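You operate a simulated robot arm through the tools that you are given. There is no shell and no other tool. Be economical: measure what you need, move in short steps, check, and stop when the job is done.

You are at the controls of a simulated robot arm. One attempt, no reset.

TASK
Put things in order on the top of the dining table. At the end: the yellow hand brush stands where the brown small desk brush stood; the white foam sleeve from the top of the dining table stands where the yellow hand brush stood; the brown glass jar stands where the white foam sleeve stood; the brown small desk brush stands on top of the blue book; whatever was shut is shut again. Leave all else as you found it, and nothing knocked over.
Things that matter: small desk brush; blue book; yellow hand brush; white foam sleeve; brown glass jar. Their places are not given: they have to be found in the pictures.

It is judged by the outcome, as a careful person would: the job done as asked, and still so three seconds after it is handed in. It fails if anything else is knocked over, pushed out of place, dropped, spilled or broken.

THE ROBOT
A 7-joint arm with a two-finger parallel gripper, fixed in place. Base frame: the origin is at the foot of the arm, x ahead of it, y to its left, z up; the work surface is at about z = 0. Lengths are in cm, angles in rad, forces in N, time in s.
With the tool pointing down near the work surface it reaches from about 24 to 62 cm from the base axis. Its first joint turns from -1.152 to 1.152 rad. Payload 2.6 kg.
Tool frame: the origin (TCP) lies between the finger pads and is the grasp point; the fingertips stand 3 cm ahead of it; z points along the fingers, y is the line along which they close. The gripper opens to 9.4 cm. The fingers are 2.8 cm wide and 1 cm thick; the gripper's body (5 by 9.6 cm) begins 5.5 cm behind the TCP.
Orientation is that of the tool frame in the base frame, as a unit quaternion [w, x, y, z]. With the fingers straight down and closing along the base's y, the tool's x points along the base's -x, its y along +y and its z along -z.

THE INTERFACE
- The arm moves only by the tool arm_command. Its argument "deltas" is a list of rows, each a list of 2 entries, a list of its own where there are three numbers: the shift along the base's x, y, z in cm, then the turn, a rotation vector about the base's x, y, z in rad. In form: [[[dx, dy, dz], [ax, ay, az]], ...]. A call has 1 to 8 rows; each row is the pose to reach, as a shift and turn from the pose commanded when the call began. "gripper" is the finger opening in cm, from 0 to 9.4, set as the call begins (left out, the last holds). A row lasts 0.2 s, in which the tool goes at most 5 cm and 0.15 rad; a call with a longer step from one row to the next is refused whole, and so is a gripper value outside its range. A pose out of reach is approached as far as the arm can. The call stops where the force on the tool passes 40 N (or 10 N more than at its start, if that is more) or the arm is blocked; 0.2 s more then pass. Each finger travels about 7.2 cm/s and halts on what it meets, pressing with about 36 N; the grip force reading is that of the motor and also rises with nothing between the fingers. The clock runs only during rows and for 0.2 s after the last one: add rows that repeat a pose to give the fingers time. It gives the time, the measured TCP pose, the force on the tool (base axes), the opening and the grip force at its end, in the units of the frame above (readings bear some noise).
- Cameras (640 x 400 px; columns grow to the right, rows downward): "scene" is fixed at [4.05, 43.25, 57.1]; the picture's right is [-0.74, -0.68, 0.00], its down [-0.35, 0.38, -0.86] and it looks along [0.58, -0.63, -0.52] (base axes); focal length 352 px, centre (320, 200). "wrist" rides on the gripper at [-3.7, 0, -5.8] in the tool frame; the picture's right is [0.00, -1.00, 0.00], its down [0.97, 0.00, -0.24] and it looks along [0.24, 0.00, 0.97] (tool axes); focal length 218 px, centre (320, 200).
- snapshot(camera): a new picture of that camera. No time passes.
- measure_at(camera, pixels): there is no depth. For up to 12 entries [column, row, z] of the newest picture of that camera ("zoom" is the newest enlarged one), the place [x, y] in the base frame at which the ray of that pixel passes the height z, good to about 0.2 cm. No time passes.
- close_up(camera, box): a new picture of the part [left, top, right, bottom] of that camera's present view, enlarged. No time passes.
- job_done(): hands the job in; it is judged then, once.

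Go step by step. Measure first, check grasps and placings, and put right what went wrong. The budget is 80 turns and 46 pictures, counting those below and the enlarged ones. Unless the task says otherwise, let go and move clear before handing in, and close with one line.

The tools are called after "Request:" as a command line: name --argument value ..., lists and objects as JSON in quotes. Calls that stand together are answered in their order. arm_command: Moves the arm, as the interface text tells. Its arguments: {"type":"object","properties":{"deltas":{"type":"array","items":{"type":"array"}},"gripper":{"type":"number"}},"required":["deltas"]} The other tools are called the same way: snapshot (camera) takes a picture; measure_at (camera, pixels) gives the place at which the rays of pixels pass given heights; close_up (camera, box) takes an enlarged picture of a part of a camera's view; job_done () hands the job in.

At the start:

```text
t: 0.0
position: [35.64, -5.61, 22.4]
ee_rot: [0.0, 0.0, 1.0, 0.0]
wrist_force: [0.6, 0.1, -0.5]
opening: 9.42
gripper_force: 0.0
```

scene: 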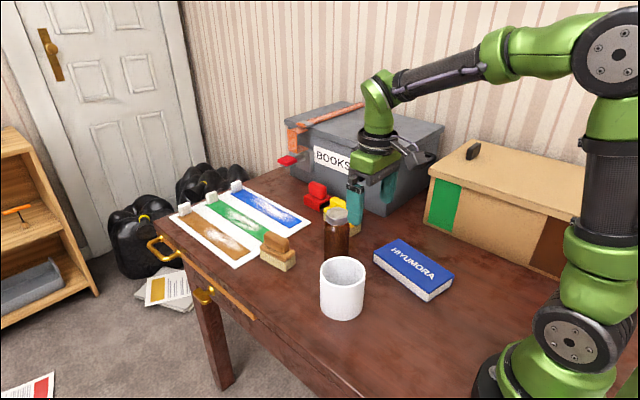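
wrist: 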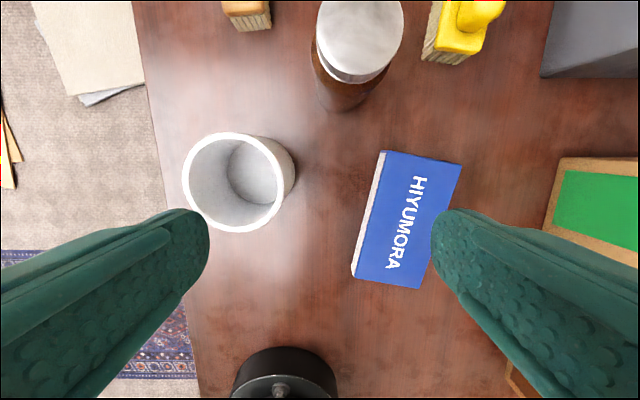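

The scene shows the brown brush near (278,252), jar (337,238), white sleeve (342,288), blue book (412,270) and yellow brush behind the jar (340,208). I'll enlarge that region and measure.

Request:
close_up --camera "scene" --box '[230, 160, 470, 330]'

Request:
measure_at --camera "wrist" --pixels '[[380, 152, 2.5], [462, 164, 2.5], [420, 289, 2.5], [352, 275, 2.5], [183, 180, 9], [283, 185, 9], [235, 133, 9], [240, 232, 9], [316, 40, 13], [404, 40, 13], [360, 82, 13]]'

Request:
measure_at --camera "scene" --pixels '[[320, 307, 0], [364, 307, 0], [342, 318, 0], [261, 259, 0], [281, 271, 0], [296, 264, 0], [373, 256, 2], [430, 300, 0], [453, 282, 0], [337, 262, 0], [324, 255, 0], [349, 255, 0]]'

```text
2.35 times, centred on (350, 245) of scene
```

zoom: 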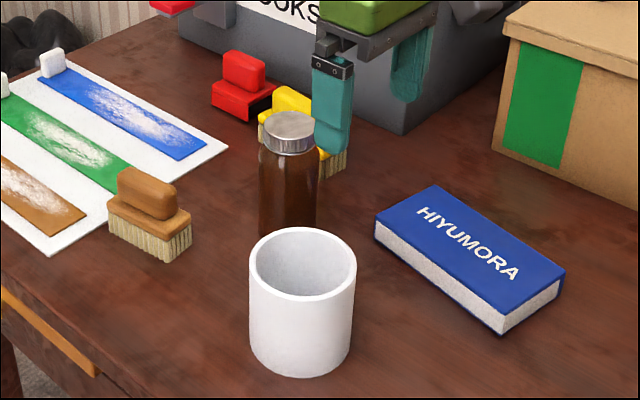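

```text
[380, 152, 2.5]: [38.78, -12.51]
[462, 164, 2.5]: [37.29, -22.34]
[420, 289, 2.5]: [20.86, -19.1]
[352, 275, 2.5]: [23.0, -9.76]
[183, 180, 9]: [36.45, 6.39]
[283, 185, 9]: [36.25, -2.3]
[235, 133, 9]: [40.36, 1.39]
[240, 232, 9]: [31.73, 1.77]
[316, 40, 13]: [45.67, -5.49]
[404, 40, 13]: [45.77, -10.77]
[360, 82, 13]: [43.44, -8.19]
```

```text
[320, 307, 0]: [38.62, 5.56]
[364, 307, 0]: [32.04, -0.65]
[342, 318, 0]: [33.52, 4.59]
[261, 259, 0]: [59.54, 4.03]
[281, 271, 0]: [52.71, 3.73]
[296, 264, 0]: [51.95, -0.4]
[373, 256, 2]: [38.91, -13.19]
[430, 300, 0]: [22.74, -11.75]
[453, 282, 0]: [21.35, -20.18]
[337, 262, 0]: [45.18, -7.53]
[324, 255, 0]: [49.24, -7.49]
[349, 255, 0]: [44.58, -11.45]
```

The rough layout is known. I'll raise the arm and move it forward to look straight down at the brushes.

Request:
arm_command --deltas '[[[0, 0, 4], [0, 0, 0]], [[3, 0, 8], [0, 0, 0]], [[7, 0, 9], [0, 0, 0]], [[11, 0, 9], [0, 0, 0]], [[11, 0, 9], [0, 0, 0]]]'

Request:
snapshot --camera "wrist"

Request:
snapshot --camera "scene"

```text
t: 1.2
position: [46.63, -5.84, 31.25]
ee_rot: [0.0, 0.0, 1.0, 0.0]
wrist_force: [0.9, -0.6, 0.9]
opening: 9.42
gripper_force: 0.0
```

```text
42 pictures are left
```

wrist: 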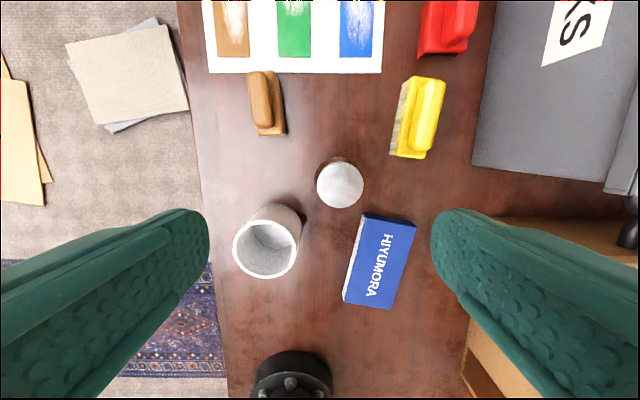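

```text
41 pictures are left
```

scene: 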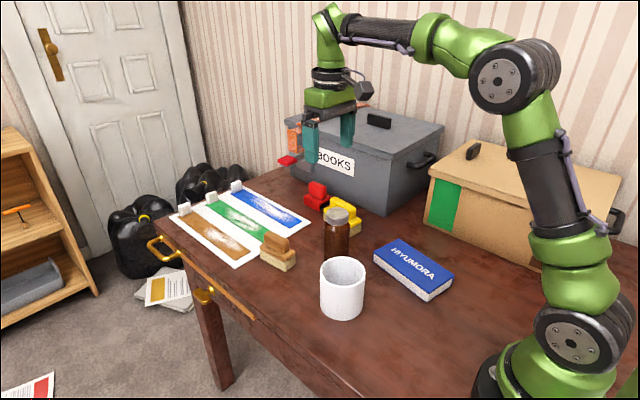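

Now there is a clear top view with all items visible. I'll enlarge both views for accurate measurements.

Request:
close_up --camera "wrist" --box '[200, 0, 520, 200]'

Request:
close_up --camera "scene" --box '[230, 165, 400, 325]'

Request:
measure_at --camera "wrist" --pixels '[[316, 185, 12], [364, 185, 12], [340, 160, 12], [340, 209, 12], [233, 250, 9], [298, 245, 9], [265, 280, 9], [265, 220, 9], [363, 213, 3], [416, 225, 3], [390, 309, 3], [343, 303, 0]]'

```text
2.00 times, centred on (360, 100) of wrist
```

zoom: 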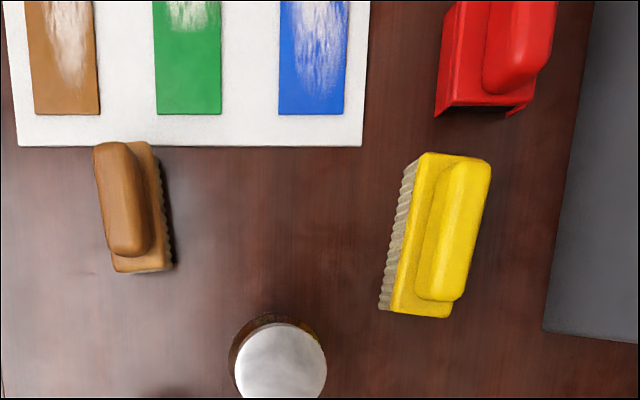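

```text
2.50 times, centred on (315, 245) of scene
```

zoom: 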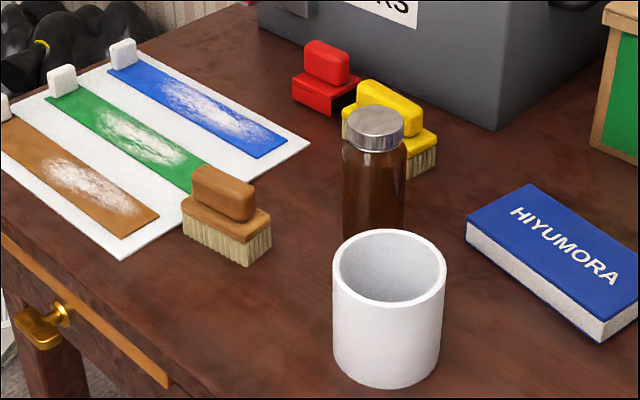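

```text
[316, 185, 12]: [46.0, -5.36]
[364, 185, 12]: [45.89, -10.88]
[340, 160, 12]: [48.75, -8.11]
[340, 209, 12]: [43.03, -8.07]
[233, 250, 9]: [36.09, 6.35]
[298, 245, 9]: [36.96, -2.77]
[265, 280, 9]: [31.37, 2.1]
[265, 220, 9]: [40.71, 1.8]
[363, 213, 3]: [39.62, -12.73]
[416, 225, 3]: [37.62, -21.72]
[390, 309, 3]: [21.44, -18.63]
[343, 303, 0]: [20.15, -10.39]
```

The jar is about 13 cm tall at roughly (46.1,-8.0), and the sleeve is about 9 cm tall and 9 cm across at (36.0,1.9). Next I'll measure both brushes and the surrounding board, red brush and grey box.

Request:
measure_at --camera "wrist" --pixels '[[275, 71, 3.3], [286.5, 134, 3.3], [257.5, 136, 3.3], [247, 75, 6], [268, 71, 6], [275, 124, 6], [255, 126, 6], [411, 76, 3.5], [446, 79, 3.5], [425, 159, 3.5], [395, 156, 3.5], [389.5, 154, 0]]'

Request:
measure_at --camera "wrist" --pixels '[[425, 82, 6], [445, 84, 6], [431, 149, 6], [408, 146, 6], [381, 73, 0], [208, 73, 0], [418, 55, 0], [464, 55, 0], [471, 165, 0], [186, 73, 0], [201, 180, 0], [287, 134, 0]]'

Request:
measure_at --camera "zoom" --pixels '[[183, 232, 0], [246, 267, 0], [270, 250, 0], [246, 240, 3.3], [182, 203, 3.3], [271, 215, 3.3], [410, 178, 0], [436, 165, 0], [438, 138, 3.5], [408, 152, 3.5], [121, 259, 0], [310, 143, 0]]'

```text
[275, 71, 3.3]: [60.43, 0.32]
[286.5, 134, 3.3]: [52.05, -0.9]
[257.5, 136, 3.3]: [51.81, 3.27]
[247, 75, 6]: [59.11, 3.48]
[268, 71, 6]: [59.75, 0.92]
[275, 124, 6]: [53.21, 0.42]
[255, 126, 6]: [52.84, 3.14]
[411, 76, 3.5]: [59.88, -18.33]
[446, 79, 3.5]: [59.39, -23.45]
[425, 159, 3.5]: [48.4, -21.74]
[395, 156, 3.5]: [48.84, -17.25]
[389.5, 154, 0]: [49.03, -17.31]
```

```text
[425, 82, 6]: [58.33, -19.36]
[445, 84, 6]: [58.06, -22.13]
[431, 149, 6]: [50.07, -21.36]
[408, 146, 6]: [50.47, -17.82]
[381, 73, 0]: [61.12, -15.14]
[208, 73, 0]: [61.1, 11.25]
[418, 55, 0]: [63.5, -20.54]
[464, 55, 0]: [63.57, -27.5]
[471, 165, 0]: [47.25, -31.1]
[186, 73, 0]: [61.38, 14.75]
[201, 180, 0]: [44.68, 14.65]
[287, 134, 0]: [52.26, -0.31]
```

```text
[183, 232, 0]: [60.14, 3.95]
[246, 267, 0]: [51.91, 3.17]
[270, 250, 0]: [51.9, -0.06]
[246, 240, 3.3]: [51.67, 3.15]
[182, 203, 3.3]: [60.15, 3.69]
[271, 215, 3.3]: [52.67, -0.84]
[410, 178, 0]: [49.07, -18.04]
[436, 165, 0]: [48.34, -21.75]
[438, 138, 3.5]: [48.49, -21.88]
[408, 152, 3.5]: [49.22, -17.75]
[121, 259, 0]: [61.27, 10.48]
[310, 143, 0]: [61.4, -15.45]
```

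Brown brush: centre about (56.05,1.75), yaw about +0.11, 8.3×4 cm. Yellow brush: centre about (54.1,-20.3), yaw about -0.13, 11×4.5 cm. The board edge is at x=61.1. I'll hover over the brown brush.

Request:
arm_command --deltas '[[[3.1, 2.5, 0], [0, 0, 0.06]], [[6.2, 5, 0], [0, 0, 0.11]], [[9.4, 7.5, 0], [0, 0, 0.11]], [[9.4, 7.5, -4.9], [0, 0, 0.11]], [[9.4, 7.5, -9.8], [0, 0, 0.11]], [[9.4, 7.5, -14.7], [0, 0, 0.11]], [[9.4, 7.5, -19.4], [0, 0, 0.11]], [[9.4, 7.5, -19.4], [0, 0, 0.11]]]' --gripper 8

Request:
snapshot --camera "wrist"

Request:
close_up --camera "scene" --box '[210, 150, 420, 310]'

```text
t: 3.0
position: [55.86, 1.78, 11.78]
ee_rot: [-0.001, -0.055, 0.998, 0.0]
wrist_force: [0.7, -0.8, 0.0]
opening: 7.98
gripper_force: 0.0
out of reach, approached as far as the arm can: row 3
```

```text
38 pictures are left
```

wrist: 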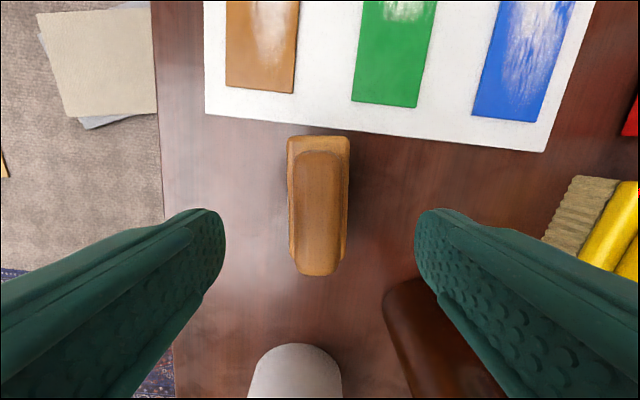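

```text
2.50 times, centred on (315, 230) of scene
```

zoom: 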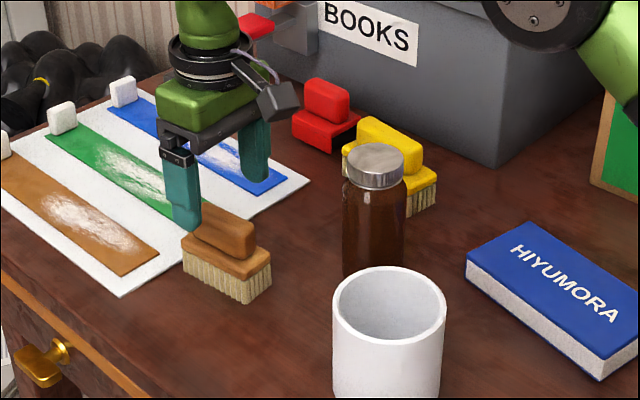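

The brush is vertical in the picture and centred at column 319 between the fingers. I'll measure it once more, then descend and close.

Request:
measure_at --camera "wrist" --pixels '[[288, 138, 3.3], [349, 138, 3.3], [347, 262, 3.3], [290, 255, 3.3], [298, 152, 6.2], [340, 152, 6.2], [318, 276, 6.2], [349, 140, 0]]'

Request:
arm_command --deltas '[[[0.1, 0, -3], [0, 0, 0]], [[0.1, 0, -6], [0, 0, 0]], [[0.1, 0, -7.7], [0, 0, 0]], [[0.1, 0, -7.7], [0, 0, 0]]]'

```text
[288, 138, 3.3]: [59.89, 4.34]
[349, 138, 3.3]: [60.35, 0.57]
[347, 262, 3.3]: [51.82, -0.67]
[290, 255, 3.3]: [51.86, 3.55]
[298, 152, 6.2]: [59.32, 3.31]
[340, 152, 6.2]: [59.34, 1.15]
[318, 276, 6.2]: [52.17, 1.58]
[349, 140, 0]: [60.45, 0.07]
```

```text
t: 4.0
position: [56.17, 1.96, 4.11]
ee_rot: [0.0, -0.055, 0.998, 0.0]
wrist_force: [0.1, 0.2, -0.1]
opening: 7.98
gripper_force: 0.0
```

The brush centre is confirmed at about (56.0,1.95) and the fingers are around it. I'll close on it and lift slightly.

Request:
arm_command --deltas '[[[0, 0, 0], [0, 0, 0]], [[0, 0, 0], [0, 0, 0]], [[0, 0, 0], [0, 0, 0]], [[0, 0, 0], [0, 0, 0]], [[0, 0, 0], [0, 0, 0]]]' --gripper 2.5

Request:
arm_command --deltas '[[[0, 0, 3], [0, 0, 0]], [[0, 0, 7], [0, 0, 0]], [[0, 0, 7], [0, 0, 0]]]'

Request:
snapshot --camera "wrist"

```text
t: 5.2
position: [56.15, 1.84, 4.2]
ee_rot: [0.0, -0.055, 0.998, 0.0]
wrist_force: [0.5, -0.3, -0.4]
opening: 4.37
gripper_force: 35.3
```

```text
t: 6.0
position: [56.12, 1.71, 11.12]
ee_rot: [0.001, -0.055, 0.999, 0.001]
wrist_force: [-0.5, -0.2, -0.4]
opening: 4.38
gripper_force: 36.4
```

```text
36 pictures are left
```

wrist: 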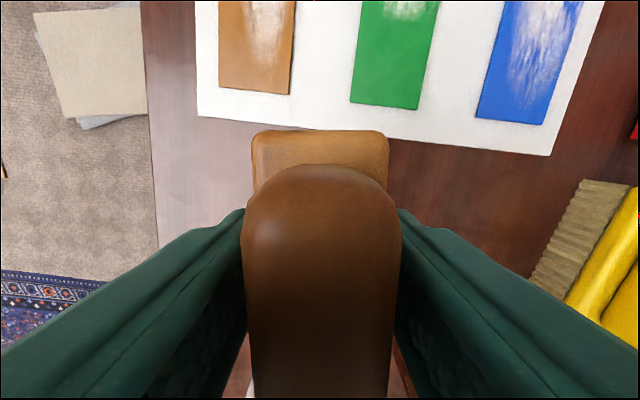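

The brush is held (opening 4.4). I'll raise it above jar height and carry it toward the book centre at about (30.4,-15.8), turning it to the book's yaw of about -0.17.

Request:
arm_command --deltas '[[[0, 0, 4.7], [0, 0, 0]], [[0, 0, 9.4], [0, 0, 0]], [[-3.7, -2.5, 9.4], [0, 0, -0.05]], [[-7.4, -5, 9.4], [0, 0, -0.1]], [[-11.1, -7.6, 9.4], [0, 0, -0.15]], [[-14.8, -10.1, 9.4], [0, 0, -0.2]], [[-18.5, -12.7, 9.4], [0, 0, -0.25]], [[-22.2, -15.2, 9.4], [0, 0, -0.28]]]'

Request:
arm_command --deltas '[[[-3.6, -2.5, 0], [0, 0, 0]], [[-3.6, -2.5, -4], [0, 0, 0]], [[-3.6, -2.5, -8], [0, 0, 0]], [[-3.6, -2.5, -9.5], [0, 0, 0]], [[-3.6, -2.5, -9.5], [0, 0, 0]]]'

Request:
close_up --camera "scene" --box '[300, 150, 500, 320]'

Request:
snapshot --camera "wrist"

```text
t: 7.8
position: [33.7, -13.5, 20.8]
ee_rot: [0.0, 0.084, 0.996, 0.0]
wrist_force: [-0.7, 0.9, -1.3]
opening: 4.33
gripper_force: 35.7
```

```text
t: 9.0
position: [30.27, -15.91, 11.24]
ee_rot: [0.0, 0.086, 0.996, -0.001]
wrist_force: [-0.3, 0.6, -0.8]
opening: 4.39
gripper_force: 35.9
```

```text
2.35 times, centred on (400, 235) of scene
```

zoom: 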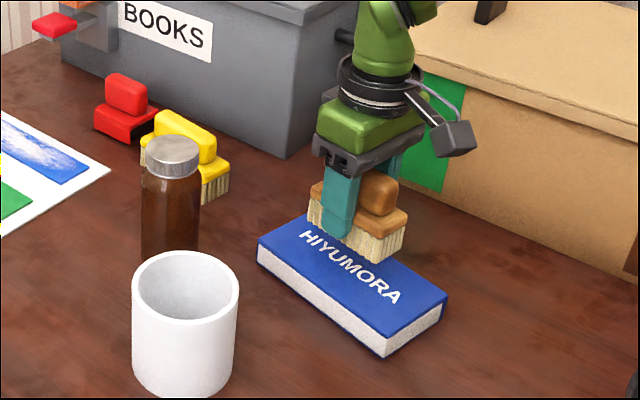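

```text
34 pictures are left
```

wrist: 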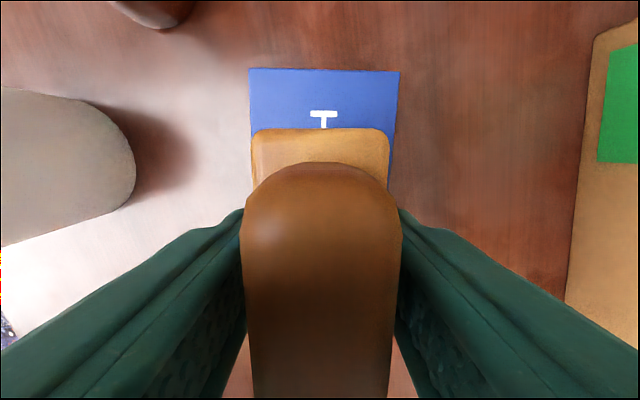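

The brush is over the book and aligned with it, with its underside at about z=7. I'll lower it gently and watch the force.

Request:
arm_command --deltas '[[[0, 0, -1.5], [0, 0, 0]], [[0, 0, -3], [0, 0, 0]], [[0, 0, -3.6], [0, 0, 0]], [[0, 0, -3.6], [0, 0, 0]]]'

Request:
close_up --camera "scene" --box '[370, 210, 470, 310]'

```text
t: 10.0
position: [30.41, -15.87, 7.69]
ee_rot: [-0.001, 0.085, 0.996, 0.0]
wrist_force: [-0.6, 1.1, -0.3]
opening: 4.37
gripper_force: 35.9
```

```text
4.00 times, centred on (420, 260) of scene
```

zoom: 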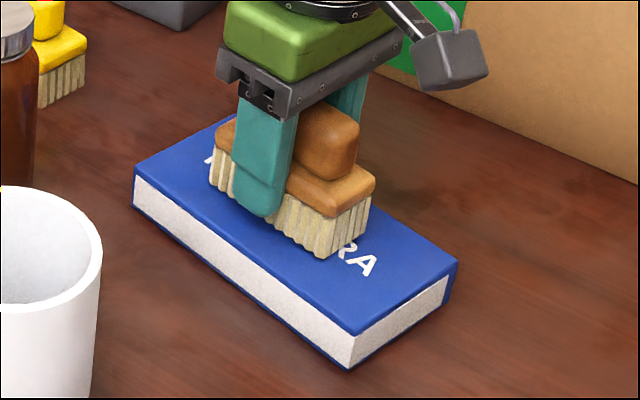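

Request:
arm_command --deltas '[[[0, 0, -0.3], [0, 0, 0]], [[0, 0, -0.3], [0, 0, 0]]]'

Request:
arm_command --deltas '[[[0, 0, -0.2], [0, 0, 0]], [[0, 0, -0.2], [0, 0, 0]]]'

```text
t: 10.6
position: [30.34, -15.9, 7.39]
ee_rot: [0.001, 0.086, 0.996, 0.0]
wrist_force: [-1.7, 1.6, 9.5]
opening: 4.35
gripper_force: 36.4
```

```text
t: 11.2
position: [30.34, -15.99, 7.27]
ee_rot: [0.002, 0.086, 0.996, 0.0]
wrist_force: [-5.6, 3.3, 29.8]
opening: 4.36
gripper_force: 35.5
```

It touched down at z of about 7.4 (force rose to 30 N). I'll relieve the press slightly, open and lift away.

Request:
arm_command --deltas '[[[0, 0, 0.2], [0, 0, 0]], [[0, 0, 0.2], [0, 0, 0]]]'

Request:
arm_command --deltas '[[[0, 0, 0], [0, 0, 0]], [[0, 0, 0], [0, 0, 0]], [[0, 0, 0], [0, 0, 0]]]' --gripper 7.5

Request:
arm_command --deltas '[[[0, 0, 4], [0, 0, 0]], [[0, 0, 8.5], [0, 0, 0]], [[0, 0, 13.4], [0, 0, 0]], [[0, 0, 13.4], [0, 0, 0]]]'

Request:
snapshot --camera "scene"

```text
t: 11.8
position: [30.26, -15.89, 7.18]
ee_rot: [0.0, 0.084, 0.996, 0.0]
wrist_force: [3.3, -0.6, 4.6]
opening: 4.39
gripper_force: 35.5
```

```text
t: 12.6
position: [30.4, -15.88, 7.16]
ee_rot: [-0.001, 0.086, 0.996, 0.0]
wrist_force: [0.5, -0.7, 0.2]
opening: 7.48
gripper_force: 0.1
```

```text
t: 13.6
position: [30.32, -15.69, 20.57]
ee_rot: [0.0, 0.085, 0.996, 0.0]
wrist_force: [-0.9, -0.2, 0.6]
opening: 7.51
gripper_force: 0.1
```

```text
32 pictures are left
```

scene: 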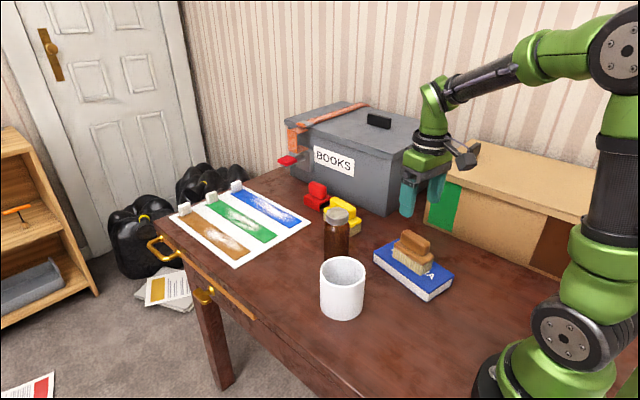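

The brown brush stands on the book. I'll hover over the yellow brush and measure the grey box's edges for clearance.

Request:
measure_at --camera "scene" --pixels '[[388, 212, 0], [305, 178, 0], [330, 188, 0], [412, 148, 15], [384, 145, 15]]'

Request:
arm_command --deltas '[[[4.8, -0.9, 0], [0, 0, 0.04]], [[9.6, -1.8, 0], [0, 0, 0.04]], [[14.4, -2.7, 0], [0, 0, 0.04]], [[19.2, -3.6, 0], [0, 0, 0.04]], [[23.8, -4.6, 0], [0, 0, 0.04]], [[23.8, -4.6, -4], [0, 0, 0.04]], [[23.8, -4.6, -6.5], [0, 0, 0.04]], [[23.8, -4.6, -6.5], [0, 0, 0.04]]]' --gripper 8

Request:
snapshot --camera "wrist"

```text
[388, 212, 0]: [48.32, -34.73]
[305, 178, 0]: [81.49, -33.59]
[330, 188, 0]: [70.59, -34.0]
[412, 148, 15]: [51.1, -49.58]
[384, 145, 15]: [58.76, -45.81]
```

```text
t: 15.4
position: [54.11, -20.68, 14.1]
ee_rot: [0.0, 0.067, 0.998, 0.0]
wrist_force: [0.1, 0.7, 0.3]
opening: 7.99
gripper_force: 0.0
```

```text
31 pictures are left
```

wrist: 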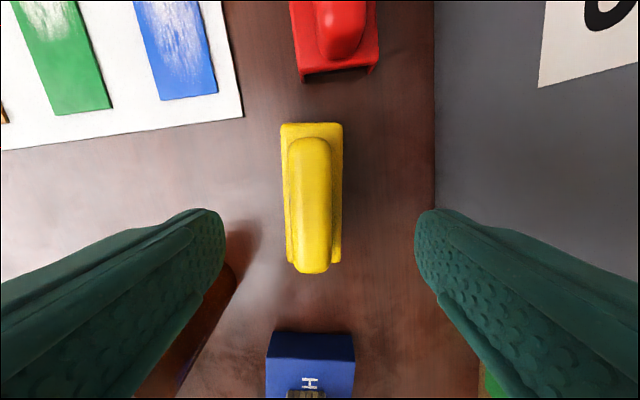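

The brush is nearly vertical in the picture, centred at about column 312. I'll measure its corners.

Request:
measure_at --camera "wrist" --pixels '[[281, 124, 3.7], [342, 123, 3.7], [341, 262, 3.7], [287, 262, 3.7], [290, 140, 6.5], [331, 140, 6.5], [331, 268, 6.5], [293, 268, 6.5], [303, 80, 0], [376, 72, 0], [435, 200, 0]]'

```text
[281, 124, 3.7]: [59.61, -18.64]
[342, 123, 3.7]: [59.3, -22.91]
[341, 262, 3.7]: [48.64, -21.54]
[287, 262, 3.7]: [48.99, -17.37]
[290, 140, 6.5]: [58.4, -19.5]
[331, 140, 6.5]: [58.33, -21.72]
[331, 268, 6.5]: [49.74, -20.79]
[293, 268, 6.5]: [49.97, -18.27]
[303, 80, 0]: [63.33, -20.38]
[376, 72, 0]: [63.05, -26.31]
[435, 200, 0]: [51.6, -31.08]
```

Yellow brush centre is (54.1,-20.15), yaw -0.126. I'll descend to z of about 4.2 and grip it.

Request:
arm_command --deltas '[[[0, 0.3, -4], [0, 0, 0]], [[0, 0.3, -8], [0, 0, 0]], [[0, 0.3, -9.8], [0, 0, 0]], [[0, 0.3, -9.8], [0, 0, 0]]]'

Request:
arm_command --deltas '[[[0, 0, 0], [0, 0, 0]], [[0, 0, 0], [0, 0, 0]], [[0, 0, 0], [0, 0, 0]], [[0, 0, 0], [0, 0, 0]], [[0, 0, 0], [0, 0, 0]]]' --gripper 2.5

Request:
arm_command --deltas '[[[0, 0, 3], [0, 0, 0]], [[0, 0, 7], [0, 0, 0]], [[0, 0, 11], [0, 0, 0]], [[0, 0, 15.8], [0, 0, 0]], [[0, 0, 15.8], [0, 0, 0]]]'

Request:
snapshot --camera "wrist"

Request:
snapshot --camera "scene"

```text
t: 16.4
position: [53.98, -20.56, 4.33]
ee_rot: [0.0, 0.065, 0.998, 0.0]
wrist_force: [0.0, 0.2, -0.3]
opening: 8.01
gripper_force: 0.0
```

```text
t: 17.6
position: [54.09, -20.43, 4.45]
ee_rot: [0.001, 0.066, 0.998, 0.0]
wrist_force: [0.5, -0.5, 5.0]
opening: 4.46
gripper_force: 35.9
```

```text
t: 18.8
position: [54.21, -20.23, 19.97]
ee_rot: [0.0, 0.066, 0.998, 0.0]
wrist_force: [0.5, 0.5, -1.2]
opening: 4.43
gripper_force: 35.7
```

```text
30 pictures are left
```

wrist: 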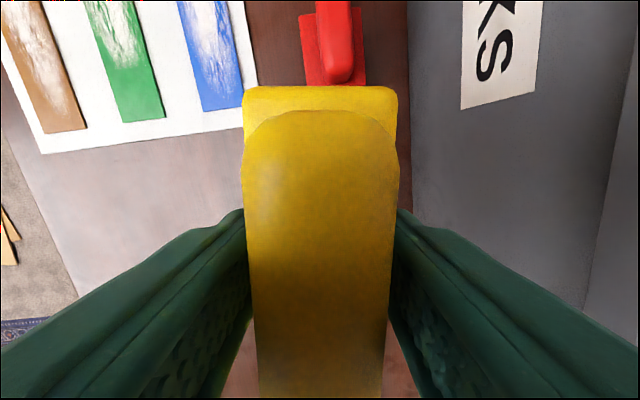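

```text
29 pictures are left
```

scene: 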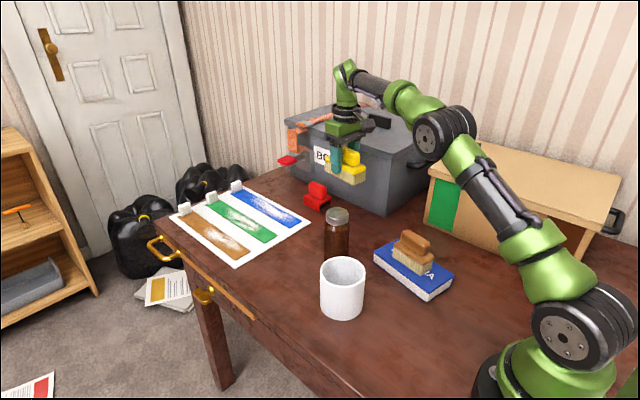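

The yellow brush is held squarely. At 11 cm long it would overlap the paint board (x=61.1) if laid along x at the brown brush's spot. I'll turn it by -1.07 rad on the way so its centre sits at (56.0,1.95).

Request:
arm_command --deltas '[[[0.2, 2.8, 0], [0, 0, -0.134]], [[0.5, 5.6, 0], [0, 0, -0.268]], [[0.7, 8.4, 0], [0, 0, -0.402]], [[0.9, 11.2, 0], [0, 0, -0.536]], [[1.2, 14, 0], [0, 0, -0.67]], [[1.4, 16.8, 0], [0, 0, -0.804]], [[1.7, 19.6, 0], [0, 0, -0.938]], [[1.9, 22.2, 0], [0, 0, -1.07]]]'

Request:
arm_command --deltas '[[[0, 0, -4], [0, 0, 0]], [[0, 0, -8], [0, 0, 0]], [[0, 0, -11], [0, 0, 0]], [[0, 0, -11], [0, 0, 0]]]'

Request:
close_up --camera "scene" --box '[210, 150, 420, 310]'

```text
t: 20.6
position: [56.13, 2.12, 20.08]
ee_rot: [0.0, 0.566, 0.825, 0.0]
wrist_force: [-0.5, 0.2, -0.9]
opening: 4.43
gripper_force: 36.4
```

```text
t: 21.6
position: [56.15, 1.91, 8.99]
ee_rot: [-0.001, 0.565, 0.825, -0.001]
wrist_force: [0.2, -0.1, -0.3]
opening: 4.45
gripper_force: 35.8
```

```text
2.50 times, centred on (315, 230) of scene
```

zoom: 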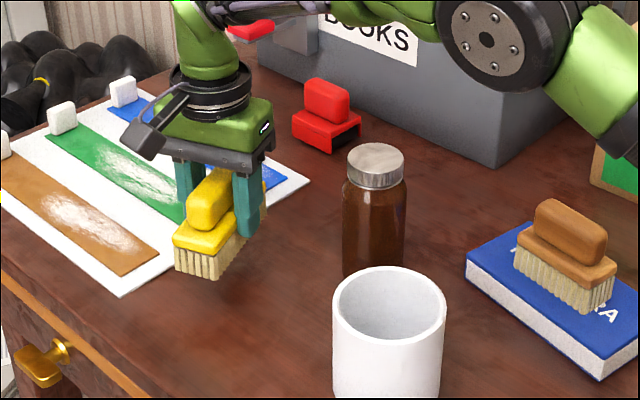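

Position (56.1,1.9) is right. I'll lower toward contact at z of about 4.4.

Request:
arm_command --deltas '[[[-0.05, 0, -2.5], [0, 0, 0]], [[-0.05, 0, -4.2], [0, 0, 0]], [[-0.05, 0, -4.5], [0, 0, 0]], [[-0.05, 0, -4.5], [0, 0, 0]]]'

Request:
arm_command --deltas '[[[0, 0, -0.2], [0, 0, 0]], [[0, 0, -0.2], [0, 0, 0]]]'

```text
t: 22.6
position: [55.99, 1.98, 4.68]
ee_rot: [0.0, 0.565, 0.825, 0.0]
wrist_force: [0.5, -0.6, -0.6]
opening: 4.44
gripper_force: 35.7
```

```text
t: 23.2
position: [55.99, 2.04, 4.51]
ee_rot: [0.001, 0.565, 0.825, 0.001]
wrist_force: [-2.1, 0.9, 3.1]
opening: 4.45
gripper_force: 35.9
```

It is just touching (3 N). I'll settle 0.1 more, release to 6.5, lift, then look.

Request:
arm_command --deltas '[[[0, 0, -0.07], [0, 0, 0]]]'

Request:
arm_command --deltas '[[[0, 0, 0], [0, 0, 0]], [[0, 0, 0], [0, 0, 0]], [[0, 0, 0], [0, 0, 0]]]' --gripper 6.5

Request:
arm_command --deltas '[[[0, 0, 4], [0, 0, 0]], [[0, 0, 8.5], [0, 0, 0]], [[0, 0, 13], [0, 0, 0]], [[0, 0, 17], [0, 0, 0]], [[0, 0, 17], [0, 0, 0]]]'

Request:
snapshot --camera "scene"

Request:
snapshot --camera "wrist"

```text
t: 23.6
position: [56.12, 1.99, 4.56]
ee_rot: [0.0, 0.565, 0.825, 0.001]
wrist_force: [-5.7, 1.8, 12.3]
opening: 4.45
gripper_force: 36.0
```

```text
t: 24.4
position: [55.99, 2.08, 4.29]
ee_rot: [0.0, 0.565, 0.825, 0.0]
wrist_force: [-0.1, 1.1, 0.1]
opening: 6.52
gripper_force: 0.1
```

```text
t: 25.6
position: [55.96, 2.02, 21.45]
ee_rot: [0.001, 0.566, 0.825, 0.0]
wrist_force: [0.1, 0.3, 0.6]
opening: 6.49
gripper_force: 0.0
```

```text
27 pictures are left
```

scene: 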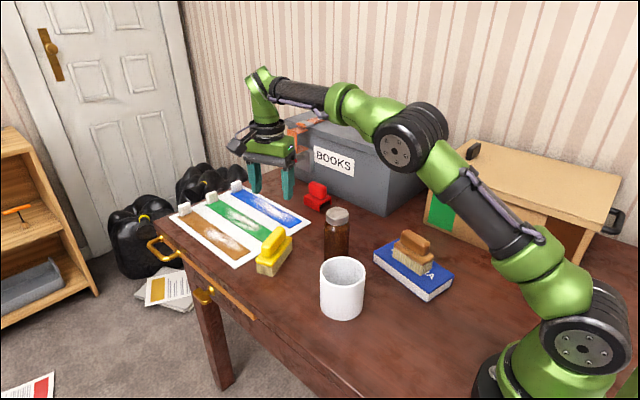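

```text
26 pictures are left
```

wrist: 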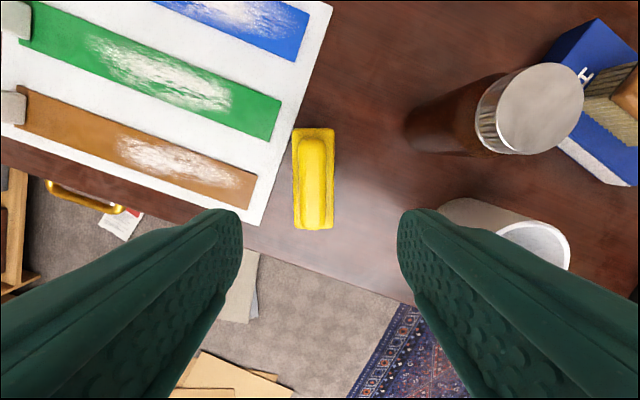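

The yellow brush stands correctly. Next is the sleeve: at about 8.9 cm wide it is tight for the full opening, so I'll pinch its wall on the clear +y side. I'm going above it with yaw back to 0.

Request:
arm_command --deltas '[[[-2.5, 0.5, 0], [0, 0, 0.15]], [[-5, 1, 0], [0, 0, 0.3]], [[-7.5, 1.5, 0], [0, 0, 0.45]], [[-10, 2, 0], [0, 0, 0.6]], [[-12.5, 2.5, 0], [0, 0, 0.75]], [[-15, 3, 0], [0, 0, 0.9]], [[-17.5, 3.5, 0], [0, 0, 1.05]], [[-20, 4, 0], [0, 0, 1.2]]]' --gripper 5

Request:
arm_command --deltas '[[[0, 0, -1], [0, 0, 0]], [[0, 0, -1], [0, 0, 0]]]'

Request:
snapshot --camera "wrist"

```text
t: 27.4
position: [36.27, 6.04, 21.35]
ee_rot: [0.0, 0.0, 1.0, 0.0]
wrist_force: [-0.4, -0.2, 0.1]
opening: 5.0
gripper_force: 0.0
```

```text
t: 28.0
position: [36.07, 6.09, 20.29]
ee_rot: [0.0, 0.0, 1.0, 0.0]
wrist_force: [0.5, 0.0, 0.3]
opening: 4.97
gripper_force: 0.0
```

```text
25 pictures are left
```

wrist: 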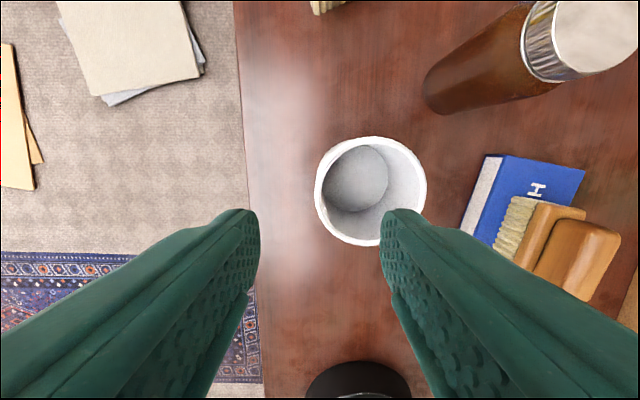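

Request:
close_up --camera "wrist" --box '[290, 120, 450, 260]'

Request:
measure_at --camera "wrist" --pixels '[[314, 193, 9], [324, 193, 9], [426, 190, 9], [372, 136, 9], [372, 145, 9], [356, 243, 9]]'

```text
2.86 times, centred on (370, 190) of wrist
```

zoom: 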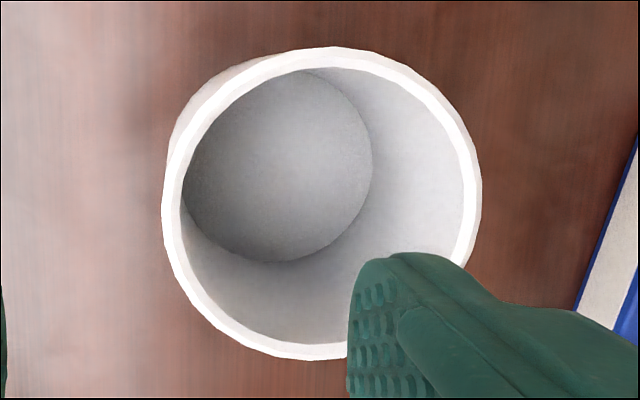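

```text
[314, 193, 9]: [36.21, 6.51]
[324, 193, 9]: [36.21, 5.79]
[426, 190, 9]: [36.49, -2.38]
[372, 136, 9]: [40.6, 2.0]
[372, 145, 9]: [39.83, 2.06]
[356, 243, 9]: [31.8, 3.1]
```

The sleeve centre is (36.2,2.07), diameter 8.85, with its wall at y 5.8–6.5, which lines up with the TCP at y=6.1. I'll descend to z=7 and pinch.

Request:
arm_command --deltas '[[[0.1, 0.05, -4.5], [0, 0, 0]], [[0.1, 0.05, -9], [0, 0, 0]], [[0.1, 0.05, -11.5], [0, 0, 0]], [[0.1, 0.05, -13.3], [0, 0, 0]], [[0.1, 0.05, -13.3], [0, 0, 0]]]'

Request:
close_up --camera "scene" --box '[270, 200, 430, 330]'

```text
t: 29.2
position: [36.13, 6.08, 6.95]
ee_rot: [0.0, 0.0, 1.0, 0.0]
wrist_force: [0.1, -0.2, 0.3]
opening: 4.99
gripper_force: 0.0
```

```text
3.08 times, centred on (350, 265) of scene
```

zoom: 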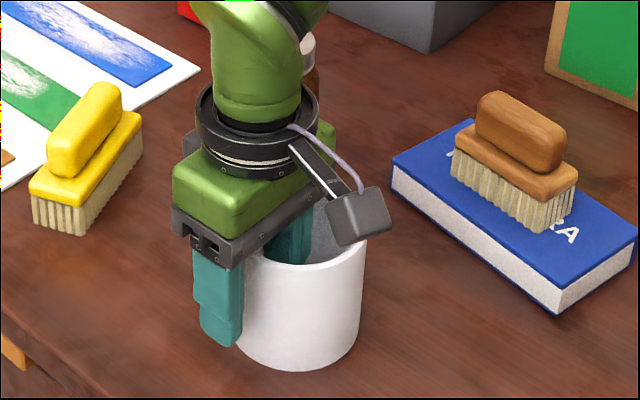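

One finger is inside and one outside, with no contact force. I'll close and lift a little to test the hold.

Request:
arm_command --deltas '[[[0, 0, 0], [0, 0, 0]], [[0, 0, 0], [0, 0, 0]], [[0, 0, 0], [0, 0, 0]], [[0, 0, 0], [0, 0, 0]], [[0, 0, 0], [0, 0, 0]]]' --gripper 0

Request:
arm_command --deltas '[[[0, 0, 1.5], [0, 0, 0]], [[0, 0, 3], [0, 0, 0]], [[0, 0, 3], [0, 0, 0]]]'

Request:
close_up --camera "scene" --box '[270, 200, 430, 330]'

```text
t: 30.4
position: [36.13, 6.12, 7.06]
ee_rot: [0.0, -0.001, 1.0, 0.0]
wrist_force: [-0.2, -0.2, 0.2]
opening: 0.77
gripper_force: 36.3
```

```text
t: 31.2
position: [36.1, 5.98, 10.0]
ee_rot: [0.001, 0.0, 1.0, 0.0]
wrist_force: [0.2, 0.4, 0.4]
opening: 0.73
gripper_force: 35.9
```

```text
3.08 times, centred on (350, 265) of scene
```

zoom: 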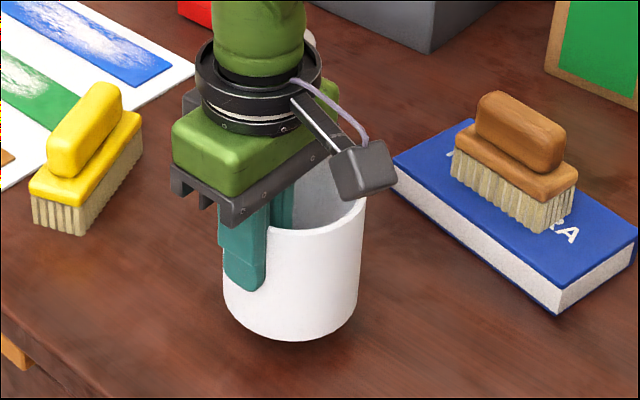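

The sleeve is held upright (wall grip 0.75). I'll raise it well over the jar and carry it to the TCP target (54.05,-16.1), which puts the sleeve centre at (54.1,-20.15).

Request:
arm_command --deltas '[[[0, 0, 4.8], [0, 0, 0]], [[0, 0, 9.6], [0, 0, 0]], [[0, 0, 13], [0, 0, 0]], [[3, -3.7, 13], [0, 0, 0]], [[6, -7.4, 13], [0, 0, 0]], [[9, -11.1, 13], [0, 0, 0]], [[12, -14.8, 13], [0, 0, 0]], [[15, -18.5, 13], [0, 0, 0]]]'

Request:
arm_command --deltas '[[[2.95, -3.7, 0], [0, 0, 0]], [[2.95, -3.7, -4], [0, 0, 0]], [[2.95, -3.7, -8], [0, 0, 0]], [[2.95, -3.7, -11], [0, 0, 0]], [[2.95, -3.7, -11], [0, 0, 0]]]'

Request:
close_up --camera "scene" --box '[270, 130, 430, 260]'

Request:
snapshot --camera "wrist"

```text
t: 33.0
position: [51.0, -12.54, 23.03]
ee_rot: [-0.001, 0.001, 1.0, 0.0]
wrist_force: [0.3, -0.2, 0.1]
opening: 0.76
gripper_force: 35.8
```

```text
t: 34.2
position: [54.12, -16.14, 12.05]
ee_rot: [-0.001, 0.0, 1.0, 0.0]
wrist_force: [0.8, -0.1, -1.1]
opening: 0.75
gripper_force: 36.1
```

```text
3.08 times, centred on (350, 195) of scene
```

zoom: 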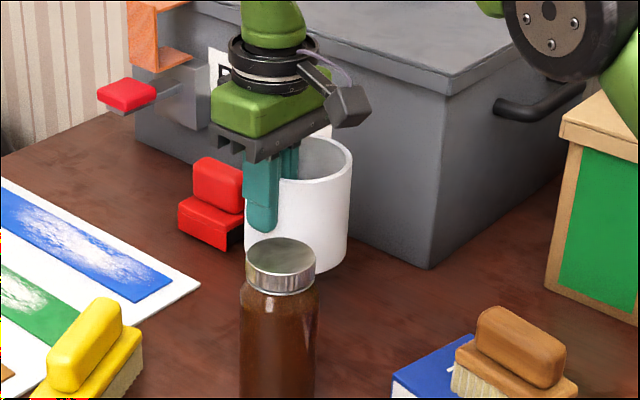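

```text
20 pictures are left
```

wrist: 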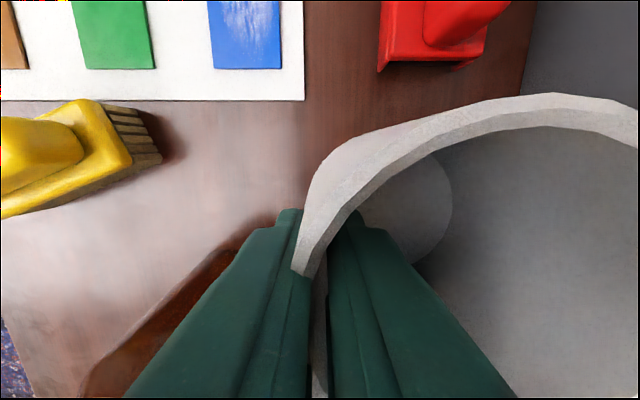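

The spot is clear on all sides. I'll lower to just above contact (z of about 7.0), then touch down.

Request:
arm_command --deltas '[[[0, 0, -2.5], [0, 0, 0]], [[0, 0, -4.5], [0, 0, 0]], [[0, 0, -4.8], [0, 0, 0]], [[0, 0, -4.8], [0, 0, 0]]]'

Request:
arm_command --deltas '[[[0, 0, -0.2], [0, 0, 0]], [[0, 0, -0.2], [0, 0, 0]]]'

```text
t: 35.2
position: [53.98, -16.11, 7.29]
ee_rot: [0.0, 0.0, 1.0, 0.0]
wrist_force: [-0.3, 0.5, -0.4]
opening: 0.74
gripper_force: 36.3
```

```text
t: 35.8
position: [53.95, -16.09, 7.07]
ee_rot: [0.0, 0.0, 1.0, 0.0]
wrist_force: [0.0, 0.9, -0.4]
opening: 0.75
gripper_force: 36.2
```

Request:
arm_command --deltas '[[[0, 0, -0.12], [0, 0, 0]], [[0, 0, -0.12], [0, 0, 0]]]'

```text
t: 36.4
position: [54.1, -16.13, 6.95]
ee_rot: [0.0, 0.0, 1.0, -0.001]
wrist_force: [-1.0, -0.6, 2.5]
opening: 0.75
gripper_force: 36.4
```

Touching at 2.5 N. I'll release to a 4 cm opening, lift straight up and check.

Request:
arm_command --deltas '[[[0, 0, 0], [0, 0, 0]], [[0, 0, 0], [0, 0, 0]], [[0, 0, 0], [0, 0, 0]]]' --gripper 4

Request:
arm_command --deltas '[[[0, 0, 4], [0, 0, 0]], [[0, 0, 8], [0, 0, 0]], [[0, 0, 12], [0, 0, 0]], [[0, 0, 15], [0, 0, 0]], [[0, 0, 15], [0, 0, 0]]]'

Request:
snapshot --camera "scene"

Request:
snapshot --camera "wrist"

```text
t: 37.2
position: [53.96, -16.04, 6.9]
ee_rot: [0.0, 0.0, 1.0, 0.001]
wrist_force: [-0.1, 0.4, 0.2]
opening: 4.0
gripper_force: 0.2
```

```text
t: 38.4
position: [54.06, -16.29, 21.89]
ee_rot: [0.0, 0.0, 1.0, 0.001]
wrist_force: [1.0, -0.3, 0.4]
opening: 4.02
gripper_force: 0.0
```

```text
19 pictures are left
```

scene: 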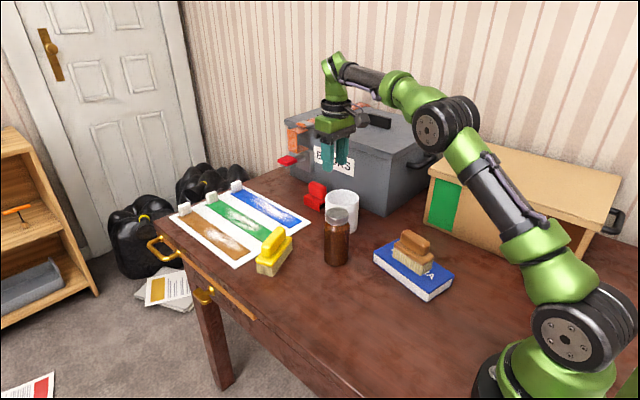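

```text
18 pictures are left
```

wrist: 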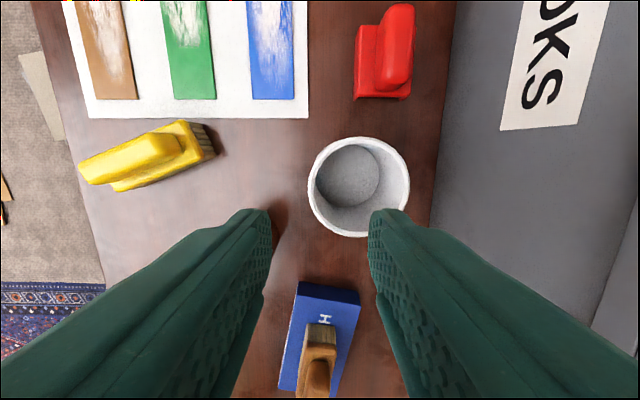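

The sleeve stands well in the yellow brush's spot. Now I'll hover over the jar with the gripper open.

Request:
arm_command --deltas '[[[-2.7, 2.7, 1], [0, 0, 0]], [[-5.4, 5.4, 1], [0, 0, 0]], [[-8, 8.1, 1], [0, 0, 0]], [[-8, 8.1, 1], [0, 0, 0]]]' --gripper 9.2

Request:
snapshot --camera "wrist"

Request:
close_up --camera "scene" --box '[290, 180, 390, 280]'

```text
t: 39.4
position: [45.9, -8.07, 22.83]
ee_rot: [0.0, 0.0, 1.0, 0.0]
wrist_force: [-0.6, -0.4, 0.2]
opening: 9.2
gripper_force: 0.2
```

```text
17 pictures are left
```

wrist: 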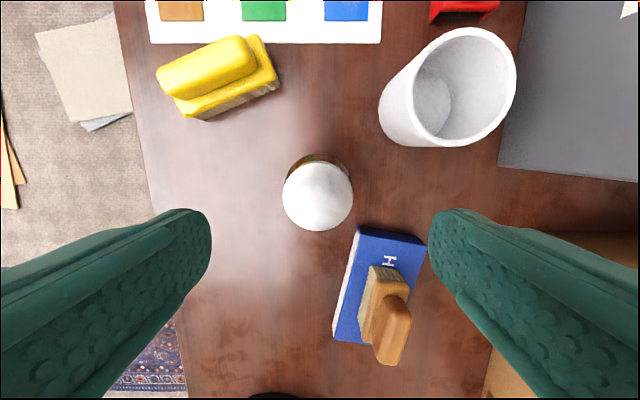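

```text
4.00 times, centred on (340, 230) of scene
```

zoom: 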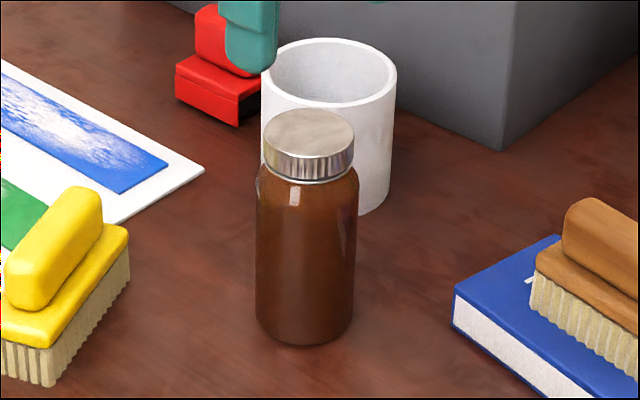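

Request:
measure_at --camera "wrist" --pixels '[[282, 195, 13.2], [353, 195, 13.2], [318, 161, 13.2], [318, 230, 13.2]]'

Request:
measure_at --camera "zoom" --pixels '[[309, 133, 13.2], [265, 133, 13.2], [354, 133, 13.2], [256, 315, 0], [353, 315, 0], [304, 345, 0]]'

```text
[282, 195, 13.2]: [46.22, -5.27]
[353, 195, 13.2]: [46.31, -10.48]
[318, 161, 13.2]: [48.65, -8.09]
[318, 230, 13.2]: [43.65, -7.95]
```

```text
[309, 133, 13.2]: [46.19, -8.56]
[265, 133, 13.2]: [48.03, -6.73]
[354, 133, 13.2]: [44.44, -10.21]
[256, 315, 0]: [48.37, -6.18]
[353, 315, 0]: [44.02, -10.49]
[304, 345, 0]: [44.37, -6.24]
```

The jar is centred at about (46.2,-8.1), diameter about 6. I'll descend to z of about 8.8 so the palm stays clear of the lid.

Request:
arm_command --deltas '[[[0.25, -0.05, -4.5], [0, 0, 0]], [[0.25, -0.05, -9], [0, 0, 0]], [[0.25, -0.05, -12], [0, 0, 0]], [[0.25, -0.05, -14], [0, 0, 0]], [[0.25, -0.05, -14], [0, 0, 0]]]'

Request:
arm_command --deltas '[[[0, 0, 0], [0, 0, 0]], [[0, 0, 0], [0, 0, 0]], [[0, 0, 0], [0, 0, 0]], [[0, 0, 0], [0, 0, 0]]]' --gripper 4.5

Request:
close_up --camera "scene" --box '[290, 150, 420, 280]'

```text
t: 40.6
position: [46.36, -8.17, 8.79]
ee_rot: [0.0, 0.001, 1.0, 0.0]
wrist_force: [0.3, -0.3, -0.3]
opening: 9.2
gripper_force: 0.0
```

```text
t: 41.6
position: [46.34, -8.19, 8.81]
ee_rot: [0.002, 0.0, 1.0, 0.0]
wrist_force: [0.0, 1.2, -0.2]
opening: 6.05
gripper_force: 35.7
```

```text
3.08 times, centred on (355, 215) of scene
```

zoom: 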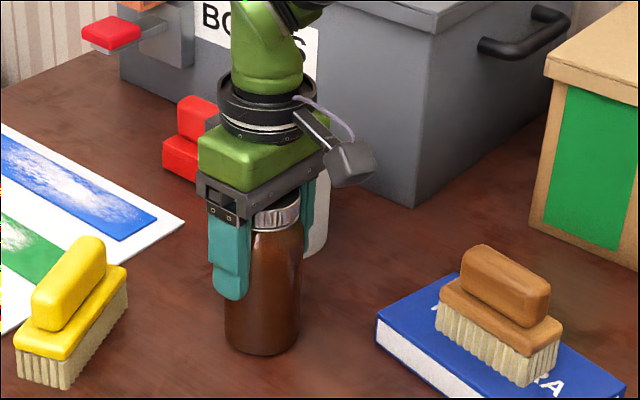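

The jar is gripped (6.05 cm). I'll lift it 5 cm and carry it to the sleeve's old spot at (36.2,2.07).

Request:
arm_command --deltas '[[[0, 0, 2.5], [0, 0, 0]], [[0, 0, 5], [0, 0, 0]], [[-2.5, 2.6, 5], [0, 0, 0]], [[-5, 5.1, 5], [0, 0, 0]], [[-7.5, 7.7, 5], [0, 0, 0]], [[-10.05, 10.2, 5], [0, 0, 0]], [[-10.05, 10.2, 5], [0, 0, 0]]]'

Request:
arm_command --deltas '[[[0, 0, -2.5], [0, 0, 0]], [[0, 0, -4.3], [0, 0, 0]], [[0, 0, -4.7], [0, 0, 0]], [[0, 0, -4.7], [0, 0, 0]]]'

Request:
close_up --camera "scene" --box '[270, 190, 430, 330]'

```text
t: 43.2
position: [36.18, 2.06, 13.83]
ee_rot: [-0.001, 0.0, 1.0, 0.0]
wrist_force: [0.1, 0.2, -3.5]
opening: 5.97
gripper_force: 35.8
```

```text
t: 44.2
position: [36.2, 2.05, 9.09]
ee_rot: [0.001, 0.0, 1.0, -0.001]
wrist_force: [0.1, 1.1, -2.4]
opening: 5.97
gripper_force: 35.9
```

```text
2.86 times, centred on (350, 260) of scene
```

zoom: 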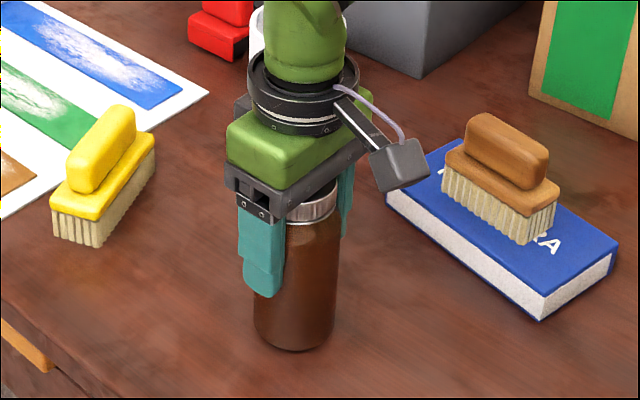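

The jar is upright about 0.3 cm above its place. I'll lower in small steps to contact.

Request:
arm_command --deltas '[[[0, 0, -0.2], [0, 0, 0]], [[0, 0, -0.2], [0, 0, 0]]]'

Request:
arm_command --deltas '[[[0, 0, -0.1], [0, 0, 0]], [[0, 0, -0.1], [0, 0, 0]]]'

```text
t: 44.8
position: [36.27, 2.1, 8.98]
ee_rot: [0.0, 0.0, 1.0, 0.0]
wrist_force: [0.2, -0.2, -2.6]
opening: 5.98
gripper_force: 36.3
```

```text
t: 45.4
position: [36.2, 1.98, 8.98]
ee_rot: [-0.001, 0.0, 1.0, 0.0]
wrist_force: [-0.6, -0.4, -1.2]
opening: 5.94
gripper_force: 36.0
```

Request:
arm_command --deltas '[[[0, 0, -0.1], [0, 0, 0]], [[0, 0, -0.1], [0, 0, 0]]]'

```text
t: 46.0
position: [36.4, 2.12, 8.85]
ee_rot: [0.001, 0.001, 1.0, 0.0]
wrist_force: [-6.8, -0.8, 16.2]
opening: 5.94
gripper_force: 36.1
```

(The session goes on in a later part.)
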